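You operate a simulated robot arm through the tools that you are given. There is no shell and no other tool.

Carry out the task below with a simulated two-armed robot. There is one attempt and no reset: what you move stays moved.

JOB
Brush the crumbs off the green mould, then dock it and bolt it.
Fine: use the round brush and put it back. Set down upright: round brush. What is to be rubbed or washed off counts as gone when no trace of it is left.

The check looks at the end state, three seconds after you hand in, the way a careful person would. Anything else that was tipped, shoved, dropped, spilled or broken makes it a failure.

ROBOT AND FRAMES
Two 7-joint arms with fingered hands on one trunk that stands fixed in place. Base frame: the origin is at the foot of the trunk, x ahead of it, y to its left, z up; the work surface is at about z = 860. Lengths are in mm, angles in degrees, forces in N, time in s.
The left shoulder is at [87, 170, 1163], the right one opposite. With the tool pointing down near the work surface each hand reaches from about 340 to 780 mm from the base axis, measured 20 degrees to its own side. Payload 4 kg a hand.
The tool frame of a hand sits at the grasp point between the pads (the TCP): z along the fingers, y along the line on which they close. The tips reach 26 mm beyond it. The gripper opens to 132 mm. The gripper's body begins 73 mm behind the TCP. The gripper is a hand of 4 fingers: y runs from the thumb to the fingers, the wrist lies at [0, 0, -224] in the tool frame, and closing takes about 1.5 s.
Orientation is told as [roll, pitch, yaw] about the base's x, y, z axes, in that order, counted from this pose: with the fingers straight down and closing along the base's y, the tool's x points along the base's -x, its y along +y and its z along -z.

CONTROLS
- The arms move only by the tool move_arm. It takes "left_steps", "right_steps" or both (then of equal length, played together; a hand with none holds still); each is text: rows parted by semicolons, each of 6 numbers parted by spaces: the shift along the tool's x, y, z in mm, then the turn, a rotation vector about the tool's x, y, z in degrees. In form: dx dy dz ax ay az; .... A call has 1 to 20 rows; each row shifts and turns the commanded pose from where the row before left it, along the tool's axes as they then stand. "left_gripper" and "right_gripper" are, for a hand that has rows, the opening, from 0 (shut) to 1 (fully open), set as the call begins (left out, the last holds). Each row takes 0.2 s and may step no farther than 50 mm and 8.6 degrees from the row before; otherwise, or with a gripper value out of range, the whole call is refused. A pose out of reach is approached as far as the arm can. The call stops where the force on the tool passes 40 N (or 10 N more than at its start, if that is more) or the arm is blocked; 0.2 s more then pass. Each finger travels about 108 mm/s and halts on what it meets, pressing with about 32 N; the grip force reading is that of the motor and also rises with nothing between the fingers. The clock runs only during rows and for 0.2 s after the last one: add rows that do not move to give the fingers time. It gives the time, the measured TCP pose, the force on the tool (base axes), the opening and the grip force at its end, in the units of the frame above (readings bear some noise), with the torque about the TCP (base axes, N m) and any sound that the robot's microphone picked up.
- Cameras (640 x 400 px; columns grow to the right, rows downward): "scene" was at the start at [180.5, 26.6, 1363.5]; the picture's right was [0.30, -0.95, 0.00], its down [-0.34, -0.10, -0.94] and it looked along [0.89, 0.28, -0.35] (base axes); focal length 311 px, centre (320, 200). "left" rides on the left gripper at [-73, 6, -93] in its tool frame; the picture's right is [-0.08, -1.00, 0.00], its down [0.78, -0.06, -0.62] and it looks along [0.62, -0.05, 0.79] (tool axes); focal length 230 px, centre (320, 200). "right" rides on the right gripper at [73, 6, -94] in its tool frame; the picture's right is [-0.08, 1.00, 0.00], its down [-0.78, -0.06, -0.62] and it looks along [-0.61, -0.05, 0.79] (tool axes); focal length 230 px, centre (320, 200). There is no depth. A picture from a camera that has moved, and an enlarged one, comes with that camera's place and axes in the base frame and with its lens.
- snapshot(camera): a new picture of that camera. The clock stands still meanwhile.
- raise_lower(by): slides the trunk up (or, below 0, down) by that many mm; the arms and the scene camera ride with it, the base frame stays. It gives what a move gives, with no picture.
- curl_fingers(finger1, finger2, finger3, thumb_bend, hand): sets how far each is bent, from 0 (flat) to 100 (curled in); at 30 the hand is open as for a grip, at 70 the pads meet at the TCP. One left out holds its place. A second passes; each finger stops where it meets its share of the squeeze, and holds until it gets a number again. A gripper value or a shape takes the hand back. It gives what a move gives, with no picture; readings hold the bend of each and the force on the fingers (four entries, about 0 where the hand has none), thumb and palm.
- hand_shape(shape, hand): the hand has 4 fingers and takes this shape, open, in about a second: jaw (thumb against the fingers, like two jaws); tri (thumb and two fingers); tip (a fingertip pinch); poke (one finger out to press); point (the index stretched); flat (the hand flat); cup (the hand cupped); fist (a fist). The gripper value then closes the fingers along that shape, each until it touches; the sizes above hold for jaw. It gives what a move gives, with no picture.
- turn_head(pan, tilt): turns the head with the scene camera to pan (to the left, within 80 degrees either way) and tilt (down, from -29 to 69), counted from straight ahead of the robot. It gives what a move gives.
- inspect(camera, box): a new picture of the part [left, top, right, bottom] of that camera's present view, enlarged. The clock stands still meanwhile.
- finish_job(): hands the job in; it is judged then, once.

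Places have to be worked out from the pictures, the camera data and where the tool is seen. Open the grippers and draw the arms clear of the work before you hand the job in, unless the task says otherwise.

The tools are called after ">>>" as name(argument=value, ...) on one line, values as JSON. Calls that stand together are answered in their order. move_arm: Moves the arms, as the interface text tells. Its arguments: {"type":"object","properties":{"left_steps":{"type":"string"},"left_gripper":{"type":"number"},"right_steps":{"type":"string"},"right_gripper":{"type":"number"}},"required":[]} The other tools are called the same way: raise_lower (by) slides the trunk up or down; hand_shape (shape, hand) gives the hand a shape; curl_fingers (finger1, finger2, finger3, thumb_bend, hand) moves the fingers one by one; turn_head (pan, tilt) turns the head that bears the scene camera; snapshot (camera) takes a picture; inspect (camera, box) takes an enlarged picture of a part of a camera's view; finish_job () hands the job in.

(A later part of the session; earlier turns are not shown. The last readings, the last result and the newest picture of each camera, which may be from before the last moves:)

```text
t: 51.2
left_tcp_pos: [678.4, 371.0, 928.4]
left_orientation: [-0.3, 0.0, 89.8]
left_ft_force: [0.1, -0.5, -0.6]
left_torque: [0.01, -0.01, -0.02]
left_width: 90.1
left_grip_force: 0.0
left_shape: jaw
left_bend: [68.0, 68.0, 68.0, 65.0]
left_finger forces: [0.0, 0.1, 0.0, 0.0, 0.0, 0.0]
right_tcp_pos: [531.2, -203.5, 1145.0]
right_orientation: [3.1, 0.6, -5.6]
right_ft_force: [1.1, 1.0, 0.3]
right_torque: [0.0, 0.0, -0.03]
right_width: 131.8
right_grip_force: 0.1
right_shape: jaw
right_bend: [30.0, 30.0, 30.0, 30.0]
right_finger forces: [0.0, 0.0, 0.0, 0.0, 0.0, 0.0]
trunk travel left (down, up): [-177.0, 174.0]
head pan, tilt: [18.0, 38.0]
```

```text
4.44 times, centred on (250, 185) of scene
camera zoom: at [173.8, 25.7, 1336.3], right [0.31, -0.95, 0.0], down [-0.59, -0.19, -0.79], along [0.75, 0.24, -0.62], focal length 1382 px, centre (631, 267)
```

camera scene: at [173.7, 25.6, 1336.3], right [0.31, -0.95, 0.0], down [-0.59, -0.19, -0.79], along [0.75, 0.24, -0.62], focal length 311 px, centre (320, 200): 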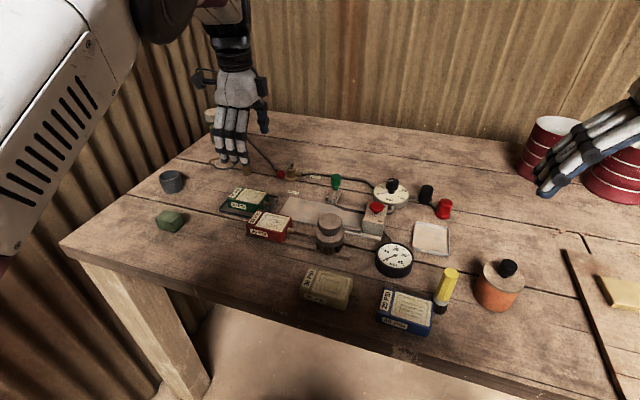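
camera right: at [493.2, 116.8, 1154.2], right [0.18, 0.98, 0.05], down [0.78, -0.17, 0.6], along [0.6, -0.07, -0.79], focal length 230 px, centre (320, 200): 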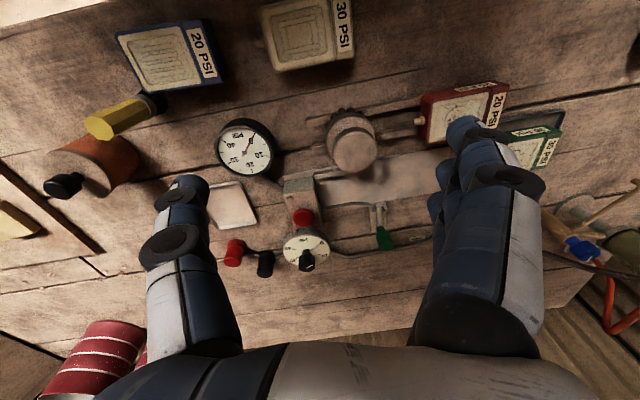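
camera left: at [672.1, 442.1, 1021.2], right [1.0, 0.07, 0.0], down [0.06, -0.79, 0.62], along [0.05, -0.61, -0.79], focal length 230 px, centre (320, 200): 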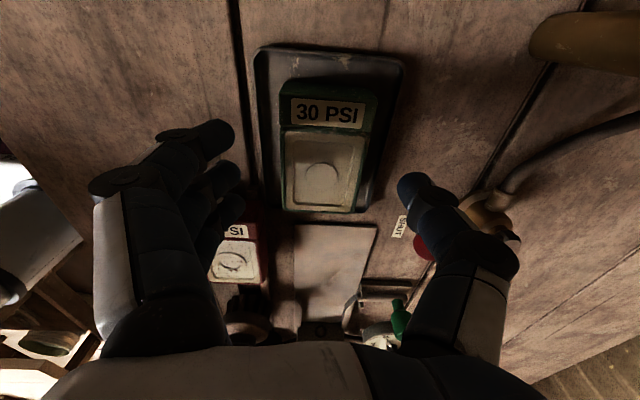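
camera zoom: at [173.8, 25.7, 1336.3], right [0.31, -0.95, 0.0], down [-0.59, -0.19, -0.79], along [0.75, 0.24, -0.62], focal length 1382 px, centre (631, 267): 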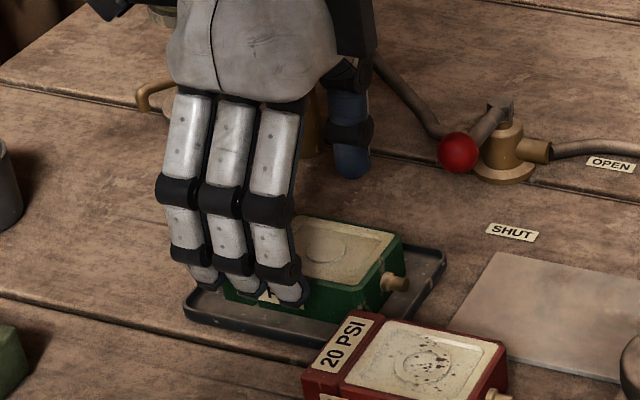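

Level and centred at (678.4, 371.0). I lower to z≈904 and narrow the opening a little, then check.

>>> move_arm(left_steps="0 0 10 0 0 0; 0 0 8 0 0 0; 0 0 6 0 0 0; 0 0 0 0 0 0; 0 0 0 0 0 0", left_gripper=0.6)

>>> snapshot(camera="left")

>>> inspect(camera="scene", box=[210, 160, 290, 225])

```text
t: 52.4
left_tcp_pos: [679.3, 371.5, 903.3]
left_orientation: [-0.1, 0.0, 89.8]
left_ft_force: [0.4, 0.4, 0.1]
left_torque: [0.02, 0.0, -0.02]
left_width: 80.1
left_grip_force: 0.0
left_shape: jaw
left_bend: [71.0, 71.0, 71.0, 70.0]
left_finger forces: [0.1, 0.0, 0.0, 0.0, 0.1, 0.1]
right_tcp_pos: [530.4, -202.7, 1145.6]
right_orientation: [3.0, 0.6, -5.7]
right_ft_force: [-1.2, -0.6, 0.5]
right_torque: [0.03, 0.01, 0.0]
right_width: 132.0
right_grip_force: 0.0
right_shape: jaw
right_bend: [30.0, 30.0, 30.0, 30.0]
right_finger forces: [0.0, 0.0, 0.0, 0.1, 0.0, 0.0]
trunk travel left (down, up): [-177.0, 174.0]
head pan, tilt: [18.0, 38.0]
```

```text
taken
camera left: at [672.9, 442.6, 997.4], right [1.0, 0.07, 0.0], down [0.06, -0.79, 0.62], along [0.05, -0.61, -0.79], focal length 230 px, centre (320, 200)
```

left: 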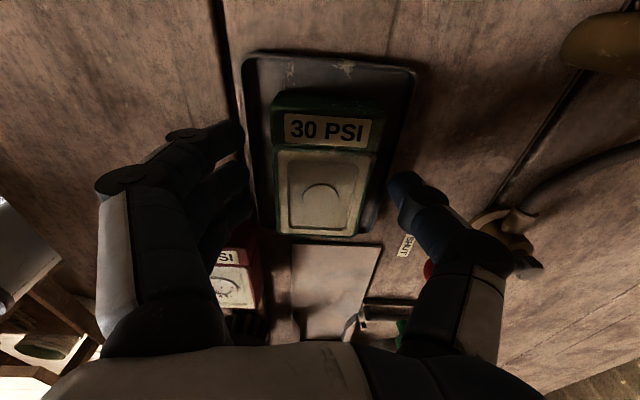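

```text
6.15 times, centred on (250, 192) of scene
camera zoom: at [173.8, 25.7, 1336.3], right [0.31, -0.95, 0.0], down [-0.59, -0.19, -0.79], along [0.75, 0.24, -0.62], focal length 1914 px, centre (751, 246)
```

zoom: 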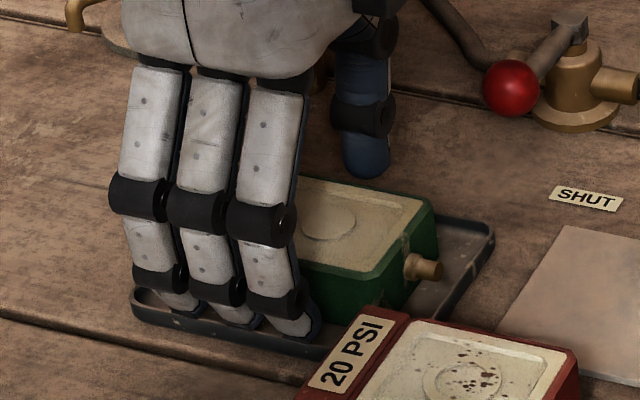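

Tips straddle the mould above the tray rim with no contact force. I close the jaws on the mould's sides.

>>> move_arm(left_steps="0 0 0 0 0 0; 0 0 0 0 0 0; 0 0 0 0 0 0; 0 0 0 0 0 0; 0 0 0 0 0 0; 0 0 0 0 0 0", left_gripper=0.25)

>>> snapshot(camera="left")

>>> inspect(camera="scene", box=[210, 160, 290, 225])

```text
t: 53.8
left_tcp_pos: [679.7, 371.0, 903.3]
left_orientation: [-0.1, 0.0, 89.8]
left_ft_force: [1.4, -0.1, 0.0]
left_torque: [-0.03, 0.04, 0.03]
left_width: 47.9
left_grip_force: 32.0
left_shape: jaw
left_bend: [74.0, 74.0, 74.0, 70.0]
left_finger forces: [9.7, 9.8, 9.6, 0.0, 29.0, 0.0]
right_tcp_pos: [529.3, -201.1, 1145.6]
right_orientation: [3.0, 0.5, -5.7]
right_ft_force: [-0.5, -0.4, 0.2]
right_torque: [-0.01, -0.03, 0.0]
right_width: 132.0
right_grip_force: 0.1
right_shape: jaw
right_bend: [30.0, 30.0, 30.0, 30.0]
right_finger forces: [0.1, 0.0, 0.0, 0.1, 0.1, 0.1]
trunk travel left (down, up): [-177.0, 174.0]
head pan, tilt: [18.0, 38.0]
```

```text
taken
camera left: at [672.9, 442.6, 997.4], right [1.0, 0.07, 0.0], down [0.06, -0.79, 0.62], along [0.05, -0.61, -0.79], focal length 230 px, centre (320, 200)
```

left: 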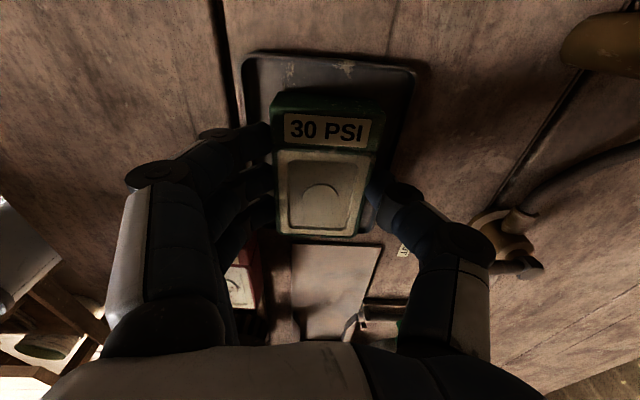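

```text
6.15 times, centred on (250, 192) of scene
camera zoom: at [173.9, 25.7, 1336.2], right [0.31, -0.95, 0.0], down [-0.59, -0.19, -0.79], along [0.75, 0.24, -0.62], focal length 1914 px, centre (751, 246)
```

zoom: 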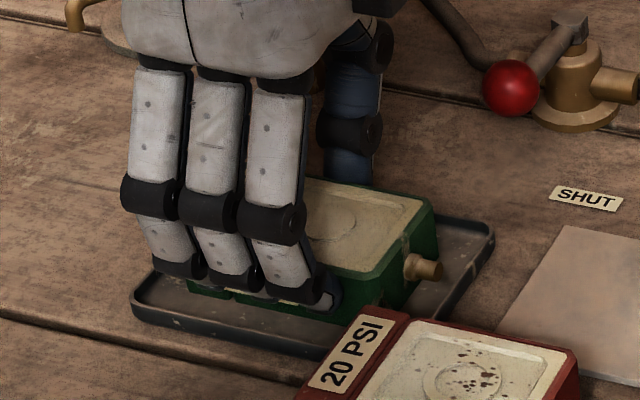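

Good even grip (32 N). I lift gently and check that the mould comes up alone, leaving the tray.

>>> move_arm(left_steps="0 0 -4 0 0 0; 0 0 -8 0 0 0; 0 0 -15 0 0 0; 0 0 -15 0 0 0; 0 0 -15 0 0 0; 0 0 0 0 0 0; 0 0 0 0 0 0")

>>> inspect(camera="scene", box=[190, 130, 310, 235])

>>> snapshot(camera="left")

```text
t: 55.4
left_tcp_pos: [679.5, 371.2, 960.2]
left_orientation: [-0.2, 0.0, 89.8]
left_ft_force: [0.6, 0.3, -2.8]
left_torque: [0.01, -0.03, -0.02]
left_width: 47.5
left_grip_force: 32.2
left_shape: jaw
left_bend: [74.0, 74.0, 74.0, 70.0]
left_finger forces: [9.6, 9.7, 9.7, 0.0, 29.1, 0.1]
right_tcp_pos: [530.0, -201.3, 1145.4]
right_orientation: [3.0, 0.6, -5.7]
right_ft_force: [0.2, -0.8, 0.7]
right_torque: [0.03, -0.03, -0.01]
right_width: 132.1
right_grip_force: 0.1
right_shape: jaw
right_bend: [30.0, 30.0, 30.0, 30.0]
right_finger forces: [0.1, 0.1, 0.0, 0.0, 0.0, 0.1]
trunk travel left (down, up): [-177.0, 174.0]
head pan, tilt: [18.0, 38.0]
```

```text
3.81 times, centred on (250, 182) of scene
camera zoom: at [173.9, 25.8, 1336.2], right [0.31, -0.95, 0.0], down [-0.59, -0.19, -0.79], along [0.75, 0.24, -0.62], focal length 1185 px, centre (587, 267)
```

zoom: 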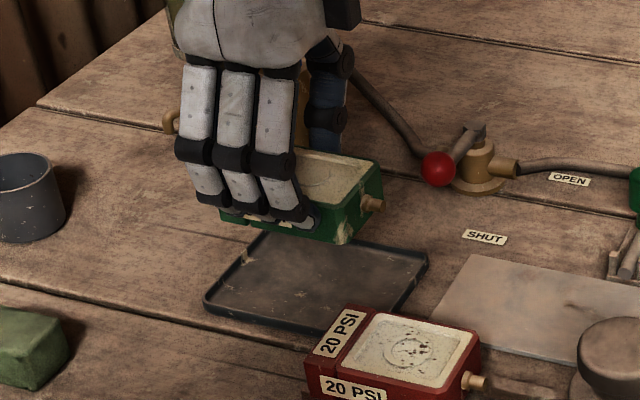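

```text
taken
camera left: at [673.0, 442.8, 1054.7], right [1.0, 0.07, 0.0], down [0.06, -0.79, 0.62], along [0.05, -0.61, -0.79], focal length 230 px, centre (320, 200)
```

left: 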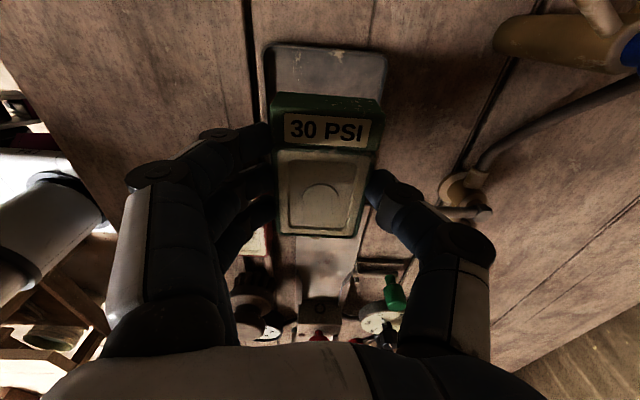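

The mould is up alone; the tray stayed. I carry it toward the dock's open end, aiming for TCP about (699, 240).

>>> move_arm(left_steps="20 -3 0 0 0 0; 22 -3 0 0 0 0; 22 -4 0 0 0 0; 22 -4 0 0 0 0; 22 -3 0 0 0 0; 22 -2 0 0 0 0; 0 0 0 0 0 0; 0 0 0 0 0 0; 0 0 0 0 0 0")

>>> snapshot(camera="left")

>>> inspect(camera="scene", box=[230, 130, 390, 260])

```text
t: 57.4
left_tcp_pos: [696.4, 238.6, 961.1]
left_orientation: [-0.2, 0.0, 89.8]
left_ft_force: [-0.2, 0.5, -3.2]
left_torque: [0.01, 0.03, 0.01]
left_width: 47.6
left_grip_force: 32.4
left_shape: jaw
left_bend: [74.0, 74.0, 74.0, 70.0]
left_finger forces: [9.7, 9.7, 9.7, 0.0, 29.0, 0.0]
right_tcp_pos: [529.1, -201.8, 1145.9]
right_orientation: [3.0, 0.6, -5.7]
right_ft_force: [0.3, 0.3, 0.3]
right_torque: [-0.03, 0.02, 0.03]
right_width: 132.0
right_grip_force: 0.0
right_shape: jaw
right_bend: [30.0, 30.0, 30.0, 30.0]
right_finger forces: [0.1, 0.0, 0.0, 0.1, 0.0, 0.0]
trunk travel left (down, up): [-177.0, 174.0]
head pan, tilt: [18.0, 38.0]
```

```text
taken
camera left: at [690.7, 310.9, 1054.3], right [1.0, 0.07, 0.0], down [0.06, -0.79, 0.62], along [0.05, -0.61, -0.79], focal length 230 px, centre (320, 200)
```

left: 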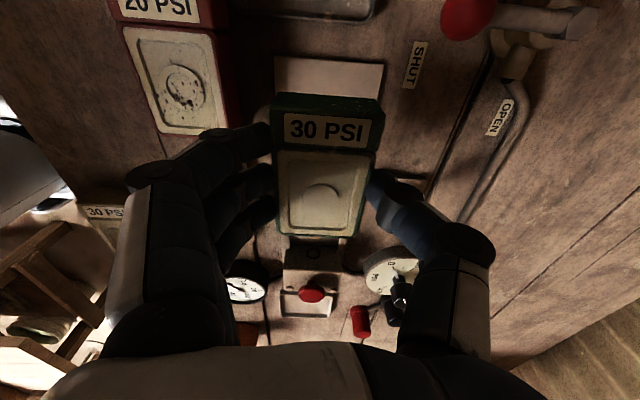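

```text
3.08 times, centred on (310, 195) of scene
camera zoom: at [174.0, 25.8, 1336.2], right [0.31, -0.95, 0.0], down [-0.59, -0.19, -0.79], along [0.75, 0.24, -0.62], focal length 957 px, centre (351, 215)
```

zoom: 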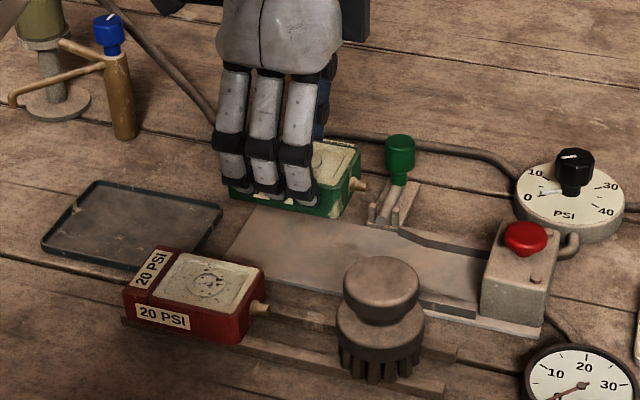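

Tracking is accurate here. I zoom the left view to compare the mould's axis with the dock hole.

>>> inspect(camera="left", box=[240, 180, 400, 320])

>>> inspect(camera="left", box=[240, 50, 420, 190])

```text
2.86 times, centred on (320, 250) of left
camera zoom: at [690.7, 310.9, 1054.3], right [1.0, 0.07, 0.0], down [0.06, -0.79, 0.62], along [0.05, -0.61, -0.79], focal length 657 px, centre (320, 57)
```

zoom: 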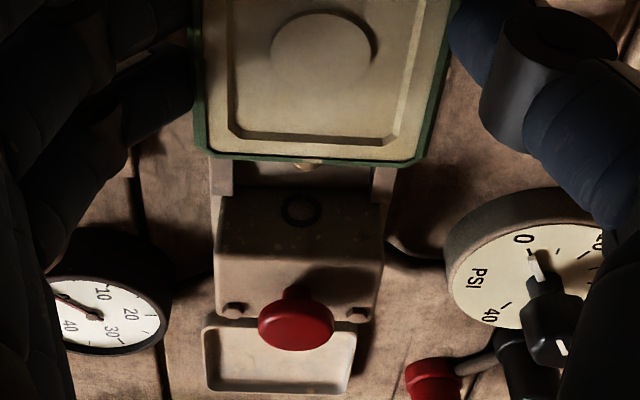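

```text
2.86 times, centred on (330, 120) of left
camera zoom: at [690.7, 310.9, 1054.3], right [1.0, 0.07, 0.0], down [0.06, -0.79, 0.62], along [0.05, -0.61, -0.79], focal length 657 px, centre (291, 429)
```

zoom: 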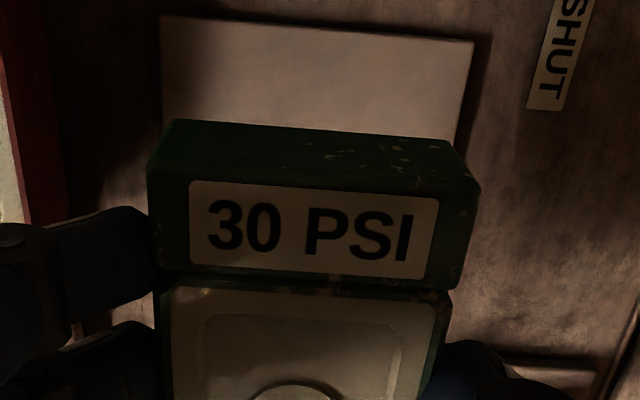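

Hole centre is at x≈699, z≈879; nipple at x≈697.9. Rail tops are only z≈870, so I can insert while holding the mould. I shift +1.2 mm in x and lower toward the plate.

>>> move_arm(left_steps="0 -1.2 10 0 0 0; 0 0 15 0 0 0; 0 0 13 0 0 0; 0 0 8 0 0 0; 0 0 0 0 0 0; 0 0 0 0 0 0")

>>> inspect(camera="scene", box=[260, 150, 360, 240])

```text
t: 58.8
left_tcp_pos: [698.4, 239.3, 913.1]
left_orientation: [-0.1, 0.0, 89.9]
left_ft_force: [0.1, -0.5, -3.3]
left_torque: [0.0, 0.05, 0.0]
left_width: 47.8
left_grip_force: 31.5
left_shape: jaw
left_bend: [74.0, 74.0, 74.0, 70.0]
left_finger forces: [9.8, 9.6, 9.8, 0.1, 29.0, 0.0]
right_tcp_pos: [529.8, -202.4, 1145.4]
right_orientation: [3.1, 0.7, -5.8]
right_ft_force: [-1.2, -0.5, 0.3]
right_torque: [-0.01, -0.01, -0.01]
right_width: 132.0
right_grip_force: 0.1
right_shape: jaw
right_bend: [30.0, 30.0, 30.0, 30.0]
right_finger forces: [0.1, 0.0, 0.0, 0.1, 0.1, 0.0]
trunk travel left (down, up): [-177.0, 174.0]
head pan, tilt: [18.0, 38.0]
```

```text
4.44 times, centred on (310, 195) of scene
camera zoom: at [174.1, 25.8, 1336.2], right [0.31, -0.95, 0.0], down [-0.59, -0.19, -0.79], along [0.75, 0.24, -0.62], focal length 1382 px, centre (364, 222)
```

zoom: 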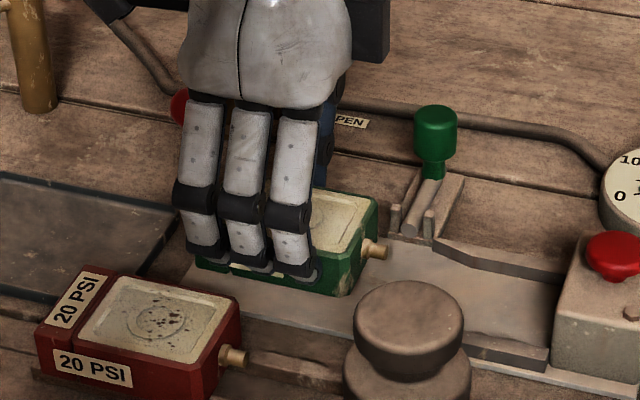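

Mould bottom is a few mm above the plate. I step down gently until contact shows.

>>> move_arm(left_steps="0 0 2 0 0 0; 0 0 1 0 0 0; 0 0 0 0 0 0")

>>> move_arm(left_steps="0 0 1.5 0 0 0; 0 0 0 0 0 0; 0 0 0 0 0 0")

>>> move_arm(left_steps="0 0 1 0 0 0; 0 0 0 0 0 0; 0 0 0 0 0 0")

```text
t: 59.6
left_tcp_pos: [699.0, 240.9, 911.6]
left_orientation: [-0.1, 0.1, 89.8]
left_ft_force: [-0.6, 0.7, -3.9]
left_torque: [0.01, -0.01, 0.01]
left_width: 47.6
left_grip_force: 31.9
left_shape: jaw
left_bend: [74.0, 74.0, 74.0, 70.0]
left_finger forces: [9.6, 9.7, 9.7, 0.0, 29.0, 0.0]
right_tcp_pos: [530.1, -201.3, 1144.5]
right_orientation: [3.1, 0.5, -5.6]
right_ft_force: [-0.3, 0.7, -0.6]
right_torque: [-0.02, -0.01, 0.02]
right_width: 131.7
right_grip_force: 0.1
right_shape: jaw
right_bend: [30.0, 30.0, 30.0, 30.0]
right_finger forces: [0.0, 0.0, 0.0, 0.0, 0.0, 0.0]
trunk travel left (down, up): [-177.0, 174.0]
head pan, tilt: [18.0, 38.0]
```

```text
t: 60.4
left_tcp_pos: [699.0, 240.7, 909.5]
left_orientation: [0.0, 0.1, 89.8]
left_ft_force: [0.3, 0.8, -2.6]
left_torque: [-0.03, 0.0, -0.01]
left_width: 47.9
left_grip_force: 31.7
left_shape: jaw
left_bend: [74.0, 74.0, 74.0, 70.0]
left_finger forces: [9.6, 9.7, 9.7, 0.1, 29.1, 0.0]
right_tcp_pos: [529.7, -202.2, 1145.5]
right_orientation: [3.0, 0.6, -5.6]
right_ft_force: [-0.8, -0.5, 0.0]
right_torque: [0.0, -0.02, 0.01]
right_width: 131.9
right_grip_force: 0.1
right_shape: jaw
right_bend: [30.0, 30.0, 30.0, 30.0]
right_finger forces: [0.1, 0.1, 0.1, 0.1, 0.1, 0.0]
trunk travel left (down, up): [-177.0, 174.0]
head pan, tilt: [18.0, 38.0]
```

```text
t: 61.2
left_tcp_pos: [698.7, 240.6, 907.0]
left_orientation: [-0.1, 0.1, 89.9]
left_ft_force: [-1.4, -0.3, -2.9]
left_torque: [0.0, -0.02, -0.01]
left_width: 48.0
left_grip_force: 31.8
left_shape: jaw
left_bend: [74.0, 74.0, 74.0, 70.0]
left_finger forces: [9.7, 9.7, 9.7, 0.1, 29.1, 0.0]
right_tcp_pos: [529.7, -202.9, 1145.5]
right_orientation: [3.0, 0.6, -5.6]
right_ft_force: [-0.1, -0.4, -1.0]
right_torque: [0.0, -0.02, -0.01]
right_width: 131.9
right_grip_force: 0.1
right_shape: jaw
right_bend: [30.0, 30.0, 30.0, 30.0]
right_finger forces: [0.0, 0.1, 0.0, 0.0, 0.1, 0.1]
trunk travel left (down, up): [-177.0, 174.0]
head pan, tilt: [18.0, 38.0]
```

Still carrying the full weight; I continue in 1 mm steps.

>>> move_arm(left_steps="0 0 1 0 0 0; 0 0 0 0 0 0; 0 0 0 0 0 0")

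>>> move_arm(left_steps="0 0 1 0 0 0; 0 0 0 0 0 0; 0 0 0 0 0 0")

>>> inspect(camera="scene", box=[280, 180, 350, 230])

```text
t: 62.0
left_tcp_pos: [699.1, 240.8, 907.6]
left_orientation: [-0.1, 0.1, 89.8]
left_ft_force: [-0.1, 0.1, -2.7]
left_torque: [-0.01, 0.0, 0.0]
left_width: 47.9
left_grip_force: 32.7
left_shape: jaw
left_bend: [74.0, 74.0, 74.0, 70.0]
left_finger forces: [9.7, 9.6, 9.6, 0.0, 29.0, 0.0]
right_tcp_pos: [529.0, -201.9, 1146.1]
right_orientation: [2.9, 0.5, -5.7]
right_ft_force: [0.0, 0.4, -0.5]
right_torque: [0.0, -0.01, 0.01]
right_width: 131.9
right_grip_force: 0.1
right_shape: jaw
right_bend: [30.0, 30.0, 30.0, 30.0]
right_finger forces: [0.0, 0.0, 0.0, 0.1, 0.0, 0.0]
trunk travel left (down, up): [-177.0, 174.0]
head pan, tilt: [18.0, 38.0]
```

```text
t: 62.8
left_tcp_pos: [699.8, 239.3, 905.7]
left_orientation: [-0.1, 0.1, 89.9]
left_ft_force: [0.7, 0.3, -2.9]
left_torque: [0.01, -0.03, 0.04]
left_width: 47.7
left_grip_force: 32.4
left_shape: jaw
left_bend: [74.0, 74.0, 74.0, 70.0]
left_finger forces: [9.7, 9.7, 9.7, 0.1, 29.0, 0.0]
right_tcp_pos: [529.5, -202.0, 1146.3]
right_orientation: [3.0, 0.5, -5.7]
right_ft_force: [-0.3, 0.3, 0.6]
right_torque: [-0.02, 0.0, 0.0]
right_width: 131.8
right_grip_force: 0.0
right_shape: jaw
right_bend: [30.0, 30.0, 30.0, 30.0]
right_finger forces: [0.1, 0.1, 0.0, 0.0, 0.0, 0.1]
trunk travel left (down, up): [-177.0, 174.0]
head pan, tilt: [18.0, 38.0]
```

```text
8.00 times, centred on (315, 205) of scene
camera zoom: at [174.0, 25.8, 1336.2], right [0.31, -0.95, 0.0], down [-0.59, -0.19, -0.79], along [0.75, 0.24, -0.62], focal length 2488 px, centre (360, 160)
```

zoom: 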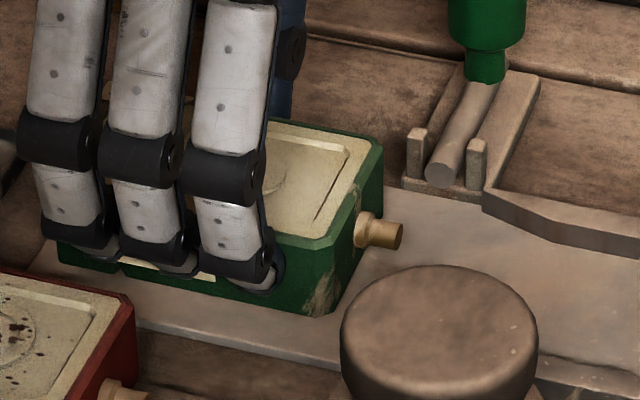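

Very close to the plate now; continue in small steps until the weight is taken.

>>> move_arm(left_steps="0 0 1 0 0 0; 0 0 0 0 0 0; 0 0 0 0 0 0")

>>> move_arm(left_steps="0 0 1 0 0 0; 0 0 0 0 0 0; 0 0 0 0 0 0")

```text
t: 63.6
left_tcp_pos: [699.0, 240.7, 905.4]
left_orientation: [-0.1, 0.0, 89.8]
left_ft_force: [0.7, -0.3, -3.6]
left_torque: [-0.02, 0.0, 0.02]
left_width: 47.6
left_grip_force: 31.7
left_shape: jaw
left_bend: [74.0, 74.0, 74.0, 70.0]
left_finger forces: [9.7, 9.7, 9.6, 0.1, 29.0, 0.1]
right_tcp_pos: [529.1, -202.5, 1146.1]
right_orientation: [3.0, 0.6, -5.7]
right_ft_force: [-0.6, -0.3, -0.3]
right_torque: [0.0, -0.03, 0.03]
right_width: 131.9
right_grip_force: 0.1
right_shape: jaw
right_bend: [30.0, 30.0, 30.0, 30.0]
right_finger forces: [0.1, 0.0, 0.1, 0.0, 0.1, 0.0]
trunk travel left (down, up): [-177.0, 174.0]
head pan, tilt: [18.0, 38.0]
```

```text
t: 64.4
left_tcp_pos: [699.7, 238.7, 903.4]
left_orientation: [-0.1, 0.0, 89.7]
left_ft_force: [-0.3, -0.6, -2.5]
left_torque: [-0.02, 0.01, -0.01]
left_width: 47.8
left_grip_force: 32.2
left_shape: jaw
left_bend: [74.0, 74.0, 74.0, 70.0]
left_finger forces: [9.7, 9.7, 9.6, 0.0, 29.1, 0.0]
right_tcp_pos: [530.3, -202.1, 1145.0]
right_orientation: [3.0, 0.6, -5.6]
right_ft_force: [0.4, -0.9, 0.0]
right_torque: [-0.02, 0.0, 0.01]
right_width: 131.8
right_grip_force: 0.1
right_shape: jaw
right_bend: [30.0, 30.0, 30.0, 30.0]
right_finger forces: [0.0, 0.0, 0.1, 0.0, 0.0, 0.0]
trunk travel left (down, up): [-177.0, 174.0]
head pan, tilt: [18.0, 38.0]
```

Still free; two more 1 mm steps.

>>> move_arm(left_steps="0 0 1 0 0 0; 0 0 0 0 0 0; 0 0 0 0 0 0")

>>> move_arm(left_steps="0 0 1 0 0 0; 0 0 0 0 0 0; 0 0 0 0 0 0")

```text
t: 65.2
left_tcp_pos: [699.6, 239.0, 904.1]
left_orientation: [-0.2, 0.0, 89.9]
left_ft_force: [1.9, 0.1, 1.7]
left_torque: [0.01, 0.01, 0.03]
left_width: 48.0
left_grip_force: 32.4
left_shape: jaw
left_bend: [74.0, 74.0, 74.0, 70.0]
left_finger forces: [9.6, 9.6, 9.6, 0.1, 30.4, 0.1]
right_tcp_pos: [530.4, -201.6, 1145.7]
right_orientation: [3.1, 0.6, -5.7]
right_ft_force: [0.2, -0.1, 0.0]
right_torque: [-0.01, -0.03, -0.02]
right_width: 132.2
right_grip_force: 0.2
right_shape: jaw
right_bend: [30.0, 30.0, 30.0, 30.0]
right_finger forces: [0.0, 0.0, 0.0, 0.0, 0.0, 0.0]
trunk travel left (down, up): [-177.0, 174.0]
head pan, tilt: [18.0, 38.0]
```

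```text
t: 66.0
left_tcp_pos: [699.1, 238.9, 902.9]
left_orientation: [-0.3, -0.2, 89.8]
left_ft_force: [2.8, 3.5, 10.2]
left_torque: [0.08, -0.03, -0.01]
left_width: 47.8
left_grip_force: 31.6
left_shape: jaw
left_bend: [74.0, 74.0, 74.0, 70.0]
left_finger forces: [10.0, 9.9, 10.0, 0.1, 32.7, 0.0]
right_tcp_pos: [528.3, -202.1, 1146.3]
right_orientation: [3.1, 0.4, -5.7]
right_ft_force: [0.2, 0.2, 0.6]
right_torque: [0.03, 0.02, -0.03]
right_width: 131.5
right_grip_force: 0.0
right_shape: jaw
right_bend: [30.0, 30.0, 30.0, 30.0]
right_finger forces: [0.1, 0.0, 0.0, 0.0, 0.0, 0.0]
trunk travel left (down, up): [-177.0, 174.0]
head pan, tilt: [18.0, 38.0]
```

Plate contact found (z-force jumped to +10). I back off 1 mm to keep light contact and check the alignment with the hole from the left camera.

>>> move_arm(left_steps="0 0 -1 0 0 0; 0 0 0 0 0 0; 0 0 0 0 0 0")

>>> inspect(camera="left", box=[240, 180, 400, 320])

>>> inspect(camera="scene", box=[280, 170, 400, 250])

```text
t: 66.8
left_tcp_pos: [698.0, 238.6, 903.2]
left_orientation: [-0.2, 0.0, 89.8]
left_ft_force: [2.9, 2.3, 8.4]
left_torque: [0.01, -0.06, -0.03]
left_width: 48.0
left_grip_force: 31.5
left_shape: jaw
left_bend: [74.0, 74.0, 74.0, 70.0]
left_finger forces: [9.9, 9.9, 9.8, 0.0, 33.2, 0.0]
right_tcp_pos: [529.3, -202.4, 1145.1]
right_orientation: [2.9, 0.6, -5.7]
right_ft_force: [-1.4, -0.2, 0.8]
right_torque: [0.02, 0.03, 0.01]
right_width: 132.1
right_grip_force: 0.1
right_shape: jaw
right_bend: [30.0, 30.0, 30.0, 30.0]
right_finger forces: [0.0, 0.0, 0.0, 0.0, 0.0, 0.0]
trunk travel left (down, up): [-177.0, 174.0]
head pan, tilt: [18.0, 38.0]
```

```text
2.86 times, centred on (320, 250) of left
camera zoom: at [692.2, 311.2, 996.8], right [1.0, 0.07, 0.0], down [0.06, -0.79, 0.62], along [0.05, -0.61, -0.79], focal length 657 px, centre (320, 57)
```

zoom: 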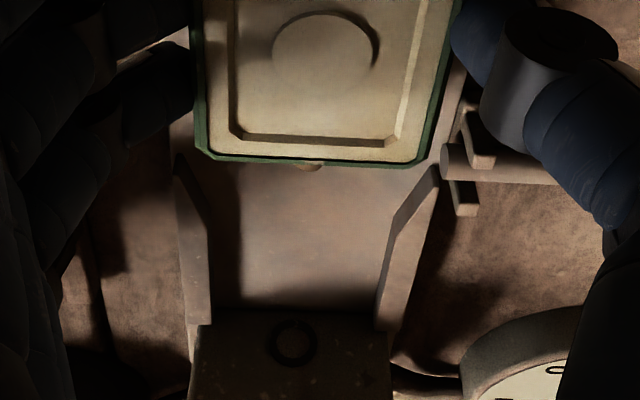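

```text
5.00 times, centred on (340, 210) of scene
camera zoom: at [173.2, 25.6, 1336.4], right [0.31, -0.95, 0.0], down [-0.59, -0.19, -0.79], along [0.75, 0.24, -0.62], focal length 1555 px, centre (220, 150)
```

zoom: 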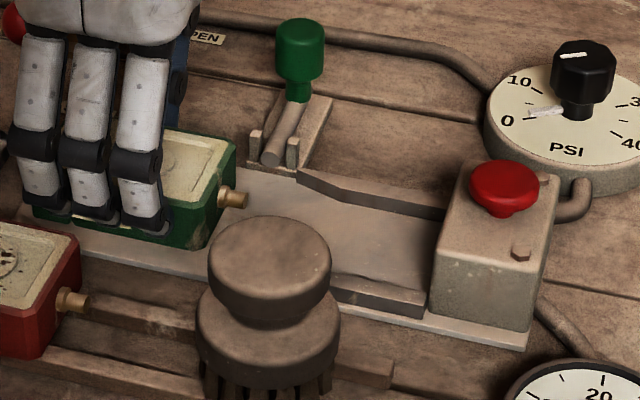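

Alignment is excellent: nipple x≈699.9 vs hole 699.4, mould centred between rails (669.7–728.5). I ease up slightly and slide toward the block (−y), stopping before the nipple reaches the hole.

>>> move_arm(left_steps="0 0 -0.8 0 0 0; 8 0 0 0 0 0; 10 0 0 0 0 0; 10 0 0 0 0 0; 10 0 0 0 0 0; 10 0 0 0 0 0; 10 0 0 0 0 0; 10 0 0 0 0 0; 10 0 0 0 0 0; 0 0 0 0 0 0; 0 0 0 0 0 0")

>>> inspect(camera="left", box=[240, 120, 400, 260])

>>> inspect(camera="scene", box=[280, 150, 400, 250])

```text
t: 68.3
left_tcp_pos: [697.1, 195.1, 903.0]
left_orientation: [-0.1, -0.9, 90.4]
left_ft_force: [-1.9, 1.0, -2.5]
left_torque: [0.08, 0.0, 0.0]
left_width: 47.7
left_grip_force: 32.2
left_shape: jaw
left_bend: [74.0, 74.0, 74.0, 70.0]
left_finger forces: [10.3, 10.5, 10.6, 0.0, 32.8, 0.0]
right_tcp_pos: [530.9, -205.0, 1145.0]
right_orientation: [3.1, 0.7, -5.8]
right_ft_force: [0.8, -1.2, 0.1]
right_torque: [0.08, 0.02, 0.01]
right_width: 132.1
right_grip_force: 0.1
right_shape: jaw
right_bend: [30.0, 30.0, 30.0, 30.0]
right_finger forces: [0.0, 0.0, 0.0, 0.0, 0.0, 0.1]
trunk travel left (down, up): [-177.0, 174.0]
head pan, tilt: [18.0, 38.0]
stopped in row 7 (left hand): the force on the tool passed its limit at 47 N (the readings are from after the stop); the commanded pose is now the measured one
```

```text
2.86 times, centred on (320, 190) of left
camera zoom: at [690.8, 265.6, 998.9], right [1.0, 0.08, 0.0], down [0.06, -0.79, 0.6], along [0.05, -0.6, -0.8], focal length 657 px, centre (320, 229)
```

zoom: 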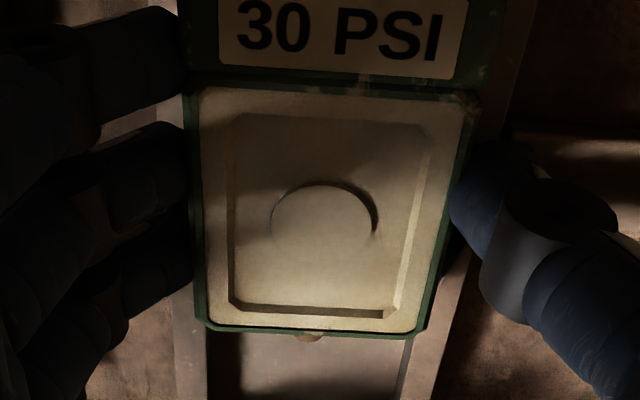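

```text
4.00 times, centred on (340, 200) of scene
camera zoom: at [174.0, 23.0, 1336.1], right [0.31, -0.95, 0.0], down [-0.59, -0.19, -0.79], along [0.75, 0.24, -0.62], focal length 1244 px, centre (240, 200)
```

zoom: 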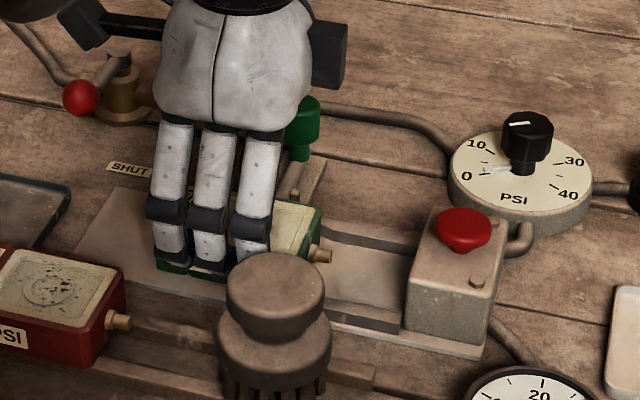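

The slide stopped on 47 N with the mould's front at y≈154, already between the rail flares; most likely the thumb (x 724–736) met the bolt's guide cheek. I look at the thumb region before deciding.

>>> inspect(camera="left", box=[330, 60, 480, 240])

>>> snapshot(camera="right")

>>> snapshot(camera="scene")

```text
2.22 times, centred on (405, 150) of left
camera zoom: at [690.8, 265.6, 998.9], right [1.0, 0.08, 0.0], down [0.06, -0.79, 0.6], along [0.05, -0.6, -0.8], focal length 511 px, centre (131, 311)
```

zoom: 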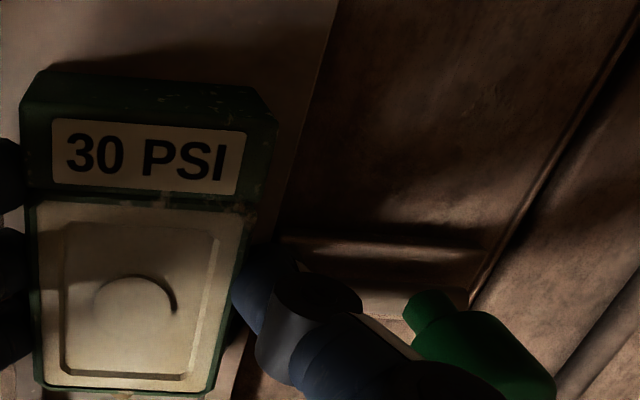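

```text
taken
camera right: at [458.7, -198.0, 1238.2], right [0.18, 0.98, 0.05], down [0.78, -0.17, 0.6], along [0.6, -0.07, -0.8], focal length 230 px, centre (320, 200)
```

right: 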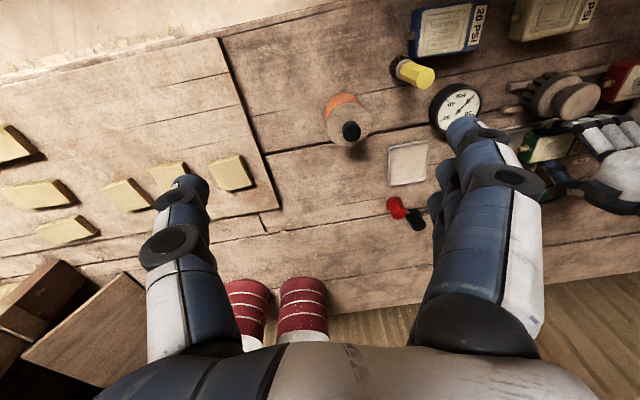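

```text
taken
camera scene: at [174.0, 23.0, 1336.1], right [0.31, -0.95, 0.0], down [-0.59, -0.19, -0.79], along [0.75, 0.24, -0.62], focal length 311 px, centre (320, 200)
```

scene: 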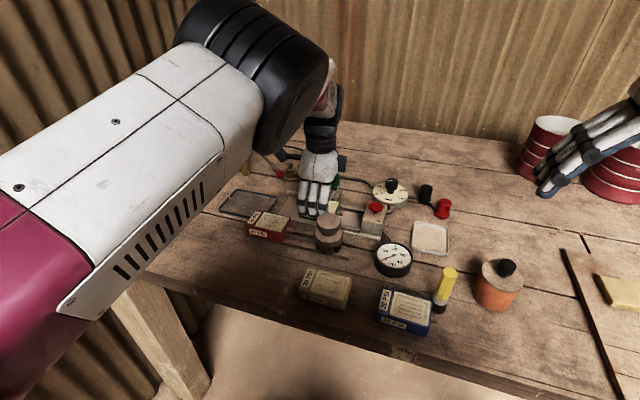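

The thumb indeed overlies the bolt bracket's near cheek. I back off 9 mm so the thumb clears, keeping the mould on the plate between the flares.

>>> move_arm(left_steps="-3 0 0 0 0 0; -3 0 0 0 0 0; -3 0 0 0 0 0; 0 0 0 0 0 0; 0 0 0 0 0 0")

>>> inspect(camera="left", box=[220, 60, 460, 260])

>>> inspect(camera="scene", box=[280, 150, 400, 250])

```text
t: 69.5
left_tcp_pos: [696.9, 205.9, 904.8]
left_orientation: [-0.2, -0.8, 90.5]
left_ft_force: [0.2, -0.1, -2.6]
left_torque: [-0.01, 0.0, 0.02]
left_width: 47.5
left_grip_force: 32.0
left_shape: jaw
left_bend: [74.0, 74.0, 74.0, 70.0]
left_finger forces: [10.2, 10.3, 10.4, 0.0, 30.8, 0.0]
right_tcp_pos: [529.8, -203.2, 1144.8]
right_orientation: [3.0, 0.5, -5.7]
right_ft_force: [-0.2, -0.1, 0.0]
right_torque: [-0.01, 0.05, 0.01]
right_width: 132.1
right_grip_force: 0.0
right_shape: jaw
right_bend: [30.0, 30.0, 30.0, 30.0]
right_finger forces: [0.0, 0.0, 0.0, 0.0, 0.1, 0.1]
trunk travel left (down, up): [-177.0, 174.0]
head pan, tilt: [18.0, 38.0]
```

```text
2.00 times, centred on (340, 160) of left
camera zoom: at [690.9, 276.9, 998.9], right [1.0, 0.08, 0.0], down [0.06, -0.79, 0.61], along [0.05, -0.6, -0.8], focal length 460 px, centre (280, 280)
```

zoom: 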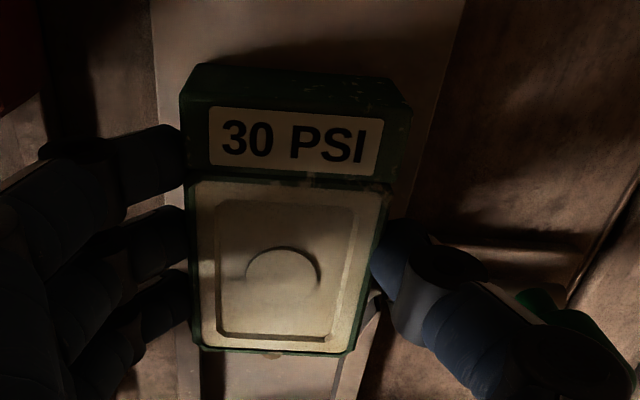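

```text
4.00 times, centred on (340, 200) of scene
camera zoom: at [174.0, 25.6, 1336.2], right [0.31, -0.95, 0.0], down [-0.59, -0.19, -0.79], along [0.75, 0.24, -0.62], focal length 1244 px, centre (240, 200)
```

zoom: 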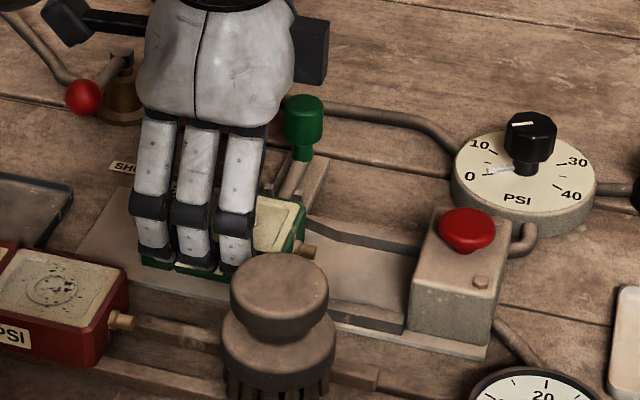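

The mould sits at y≈167–246 centred at x≈698.5. I lower onto the plate, then open just enough to release.

>>> move_arm(left_steps="0 0 1.2 0 0 0; 0 0 0 0 0 0; 0 0 0 0 0 0")

>>> move_arm(left_steps="0 0 0.7 0 0 0; 0 0 0 0 0 0; 0 0 0 0 0 0")

```text
t: 70.3
left_tcp_pos: [698.5, 207.5, 903.4]
left_orientation: [-0.2, -0.8, 90.4]
left_ft_force: [-1.3, 0.4, 0.0]
left_torque: [-0.06, 0.0, -0.04]
left_width: 47.8
left_grip_force: 31.8
left_shape: jaw
left_bend: [74.0, 74.0, 74.0, 70.0]
left_finger forces: [10.1, 10.5, 10.8, 0.0, 30.9, 0.1]
right_tcp_pos: [530.0, -201.4, 1146.0]
right_orientation: [2.9, 0.5, -5.7]
right_ft_force: [-0.2, 0.2, -0.2]
right_torque: [-0.01, 0.01, 0.02]
right_width: 132.1
right_grip_force: 0.1
right_shape: jaw
right_bend: [30.0, 30.0, 30.0, 30.0]
right_finger forces: [0.1, 0.0, 0.0, 0.0, 0.0, 0.0]
trunk travel left (down, up): [-177.0, 174.0]
head pan, tilt: [18.0, 38.0]
```

```text
t: 71.1
left_tcp_pos: [697.7, 206.7, 903.6]
left_orientation: [-0.4, -0.9, 90.4]
left_ft_force: [-2.0, 2.1, 5.9]
left_torque: [-0.05, 0.08, 0.0]
left_width: 47.6
left_grip_force: 32.3
left_shape: jaw
left_bend: [74.0, 74.0, 74.0, 70.0]
left_finger forces: [10.5, 10.8, 11.0, 0.0, 30.7, 0.1]
right_tcp_pos: [529.1, -202.5, 1145.9]
right_orientation: [2.9, 0.6, -5.7]
right_ft_force: [-0.2, -0.2, 0.1]
right_torque: [-0.04, -0.03, 0.03]
right_width: 132.1
right_grip_force: 0.0
right_shape: jaw
right_bend: [30.0, 30.0, 30.0, 30.0]
right_finger forces: [0.0, 0.1, 0.0, 0.0, 0.1, 0.0]
trunk travel left (down, up): [-177.0, 174.0]
head pan, tilt: [18.0, 38.0]
```

The mould rests on the plate. I open slightly to release it.

>>> move_arm(left_steps="0 0 0 0 0 0; 0 0 0 0 0 0; 0 0 0 0 0 0; 0 0 0 0 0 0", left_gripper=0.5)

>>> inspect(camera="left", box=[220, 60, 460, 260])

>>> inspect(camera="scene", box=[280, 150, 400, 250])

```text
t: 72.1
left_tcp_pos: [699.0, 205.7, 901.5]
left_orientation: [-0.2, -0.8, 90.4]
left_ft_force: [0.6, 0.3, 0.6]
left_torque: [-0.03, -0.04, -0.02]
left_width: 65.0
left_grip_force: 0.1
left_shape: jaw
left_bend: [73.0, 73.0, 73.0, 70.0]
left_finger forces: [0.0, 0.1, 0.0, 0.0, 0.0, 0.0]
right_tcp_pos: [530.8, -202.3, 1145.6]
right_orientation: [2.9, 0.5, -5.6]
right_ft_force: [0.6, 0.1, 0.4]
right_torque: [0.0, 0.0, 0.0]
right_width: 131.8
right_grip_force: 0.0
right_shape: jaw
right_bend: [30.0, 30.0, 30.0, 30.0]
right_finger forces: [0.0, 0.0, 0.1, 0.0, 0.0, 0.1]
trunk travel left (down, up): [-177.0, 174.0]
head pan, tilt: [18.0, 38.0]
```

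```text
2.00 times, centred on (340, 160) of left
camera zoom: at [691.4, 276.8, 996.7], right [1.0, 0.08, 0.0], down [0.06, -0.79, 0.61], along [0.05, -0.6, -0.8], focal length 460 px, centre (280, 280)
```

zoom: 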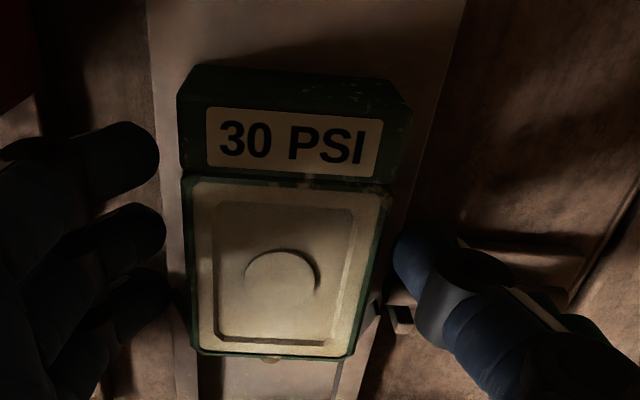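

```text
4.00 times, centred on (340, 200) of scene
camera zoom: at [173.7, 25.7, 1336.3], right [0.31, -0.95, 0.0], down [-0.59, -0.19, -0.79], along [0.75, 0.24, -0.62], focal length 1244 px, centre (240, 200)
```

zoom: 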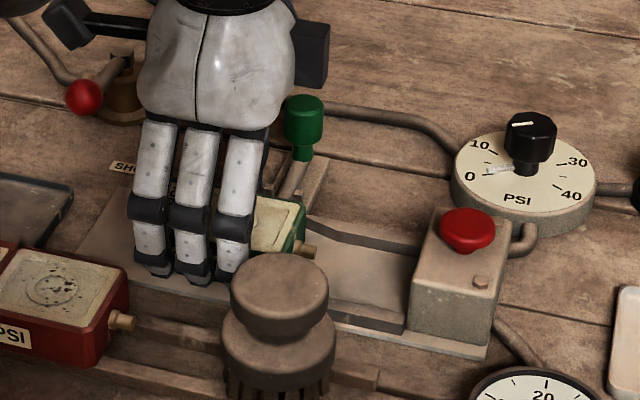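

Released cleanly. I raise the hand, then move it behind the mould (+y side) and close the fingers to use as a pusher.

>>> move_arm(left_steps="0 0 -10 0 0 0; 0 0 -20 0 0 0; 0 0 -25 0 0 0; -20 0 -10 0 0.4 0; -30 0 0 0 0.4 0.4; -30 -4 0 0 0 0; -22 -2 0 0 0 0; 0 0 0 0 0 0; 0 0 0 0 0 0")

>>> move_arm(left_steps="0 0 0 0 0 0; 0 0 0 0 0 0; 0 0 0 0 0 0; 0 0 0 0 0 0; 0 0 0 0 0 0", left_gripper=0.0)

>>> snapshot(camera="left")

>>> inspect(camera="scene", box=[230, 120, 410, 260])

```text
t: 74.1
left_tcp_pos: [702.8, 307.1, 968.0]
left_orientation: [-0.2, 0.1, 90.0]
left_ft_force: [0.5, -1.3, 0.6]
left_torque: [0.01, -0.01, -0.03]
left_width: 65.3
left_grip_force: 0.0
left_shape: jaw
left_bend: [73.0, 73.0, 73.0, 70.0]
left_finger forces: [0.1, 0.0, 0.0, 0.1, 0.0, 0.1]
right_tcp_pos: [530.1, -202.7, 1145.9]
right_orientation: [3.1, 0.6, -5.6]
right_ft_force: [0.1, -0.2, -0.4]
right_torque: [0.01, -0.02, -0.01]
right_width: 131.8
right_grip_force: 0.1
right_shape: jaw
right_bend: [30.0, 30.0, 30.0, 30.0]
right_finger forces: [0.0, 0.1, 0.0, 0.0, 0.0, 0.0]
trunk travel left (down, up): [-177.0, 174.0]
head pan, tilt: [18.0, 38.0]
```

```text
t: 75.3
left_tcp_pos: [702.9, 307.3, 968.1]
left_orientation: [-0.1, 0.0, 89.9]
left_ft_force: [0.4, 0.1, 0.7]
left_torque: [0.02, 0.02, 0.01]
left_width: 0.0
left_grip_force: 31.8
left_shape: jaw
left_bend: [69.0, 57.0, 69.0, 67.0]
left_finger forces: [0.0, 0.1, 0.1, 0.0, 0.1, 0.1]
right_tcp_pos: [529.0, -203.3, 1146.1]
right_orientation: [3.0, 0.6, -5.7]
right_ft_force: [-0.3, -0.6, 0.1]
right_torque: [0.01, 0.03, -0.01]
right_width: 132.0
right_grip_force: 0.1
right_shape: jaw
right_bend: [30.0, 30.0, 30.0, 30.0]
right_finger forces: [0.1, 0.0, 0.0, 0.0, 0.1, 0.0]
trunk travel left (down, up): [-177.0, 174.0]
head pan, tilt: [18.0, 38.0]
```

```text
taken
camera left: at [697.0, 379.3, 1061.8], right [1.0, 0.08, 0.0], down [0.06, -0.78, 0.62], along [0.05, -0.62, -0.79], focal length 230 px, centre (320, 200)
```

left: 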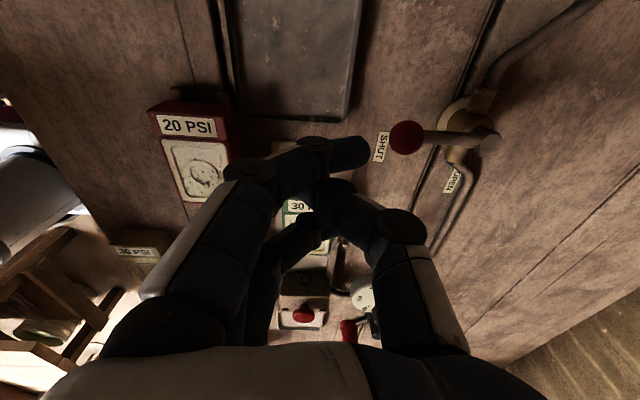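

```text
2.86 times, centred on (320, 190) of scene
camera zoom: at [173.7, 25.7, 1336.3], right [0.31, -0.95, 0.0], down [-0.59, -0.19, -0.79], along [0.75, 0.24, -0.62], focal length 888 px, centre (320, 229)
```

zoom: 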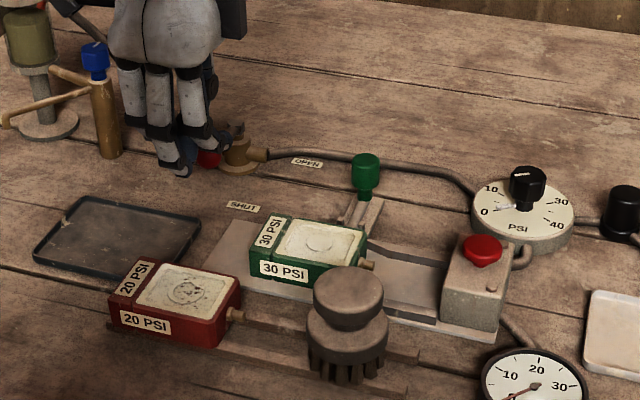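

With yaw 90 the closed fingers cross awkwardly for pushing. I turn the hand back to yaw 0 so the thumb (on the −y side, backed by the fingers) can push squarely on the mould's back.

>>> move_arm(left_steps="0 0 -10 0 0 8.2; 0 0 0 0 0 8.2; 0 0 0 0 0 8.2; 0 0 0 0 0 8.2; 0 0 0 0 0 8.2; 0 0 0 0 0 8.2; 0 0 0 0 0 8.2; 0 0 0 0 0 8.2; 0 0 0 0 0 8.2; 0 0 0 0 0 8.2; 0 0 0 0 0 8; 0 0 0 0 0 0; 0 0 0 0 0 0")

>>> snapshot(camera="left")

>>> inspect(camera="scene", box=[230, 120, 410, 260])

```text
t: 78.1
left_tcp_pos: [704.2, 307.0, 977.9]
left_orientation: [0.0, -0.2, -0.2]
left_ft_force: [0.5, -0.1, -0.8]
left_torque: [-0.02, 0.02, 0.0]
left_width: 0.0
left_grip_force: 32.2
left_shape: jaw
left_bend: [69.0, 57.0, 69.0, 67.0]
left_finger forces: [0.0, 0.0, 0.0, 0.0, 0.0, 0.0]
right_tcp_pos: [529.6, -203.2, 1146.2]
right_orientation: [3.0, 0.6, -5.8]
right_ft_force: [0.3, 0.5, -0.1]
right_torque: [0.0, -0.02, 0.01]
right_width: 131.8
right_grip_force: 0.1
right_shape: jaw
right_bend: [30.0, 30.0, 30.0, 30.0]
right_finger forces: [0.1, 0.0, 0.0, 0.0, 0.1, 0.0]
trunk travel left (down, up): [-177.0, 174.0]
head pan, tilt: [18.0, 38.0]
```

```text
taken
camera left: at [775.3, 311.7, 1071.8], right [0.08, -1.0, 0.0], down [-0.79, -0.06, 0.61], along [-0.61, -0.05, -0.79], focal length 230 px, centre (320, 200)
```

left: 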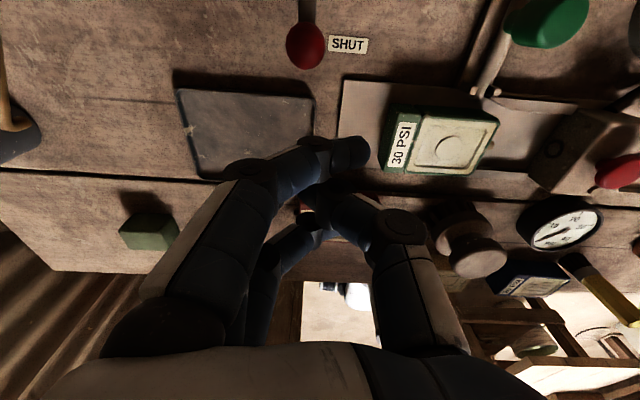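

```text
2.86 times, centred on (320, 190) of scene
camera zoom: at [173.7, 25.7, 1336.3], right [0.31, -0.95, 0.0], down [-0.59, -0.19, -0.79], along [0.75, 0.24, -0.62], focal length 888 px, centre (320, 229)
```

zoom: 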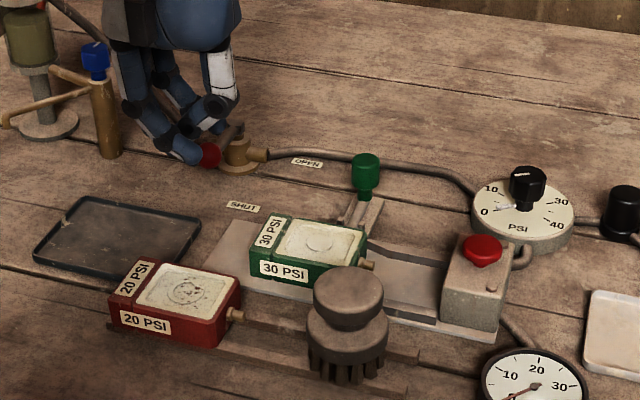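

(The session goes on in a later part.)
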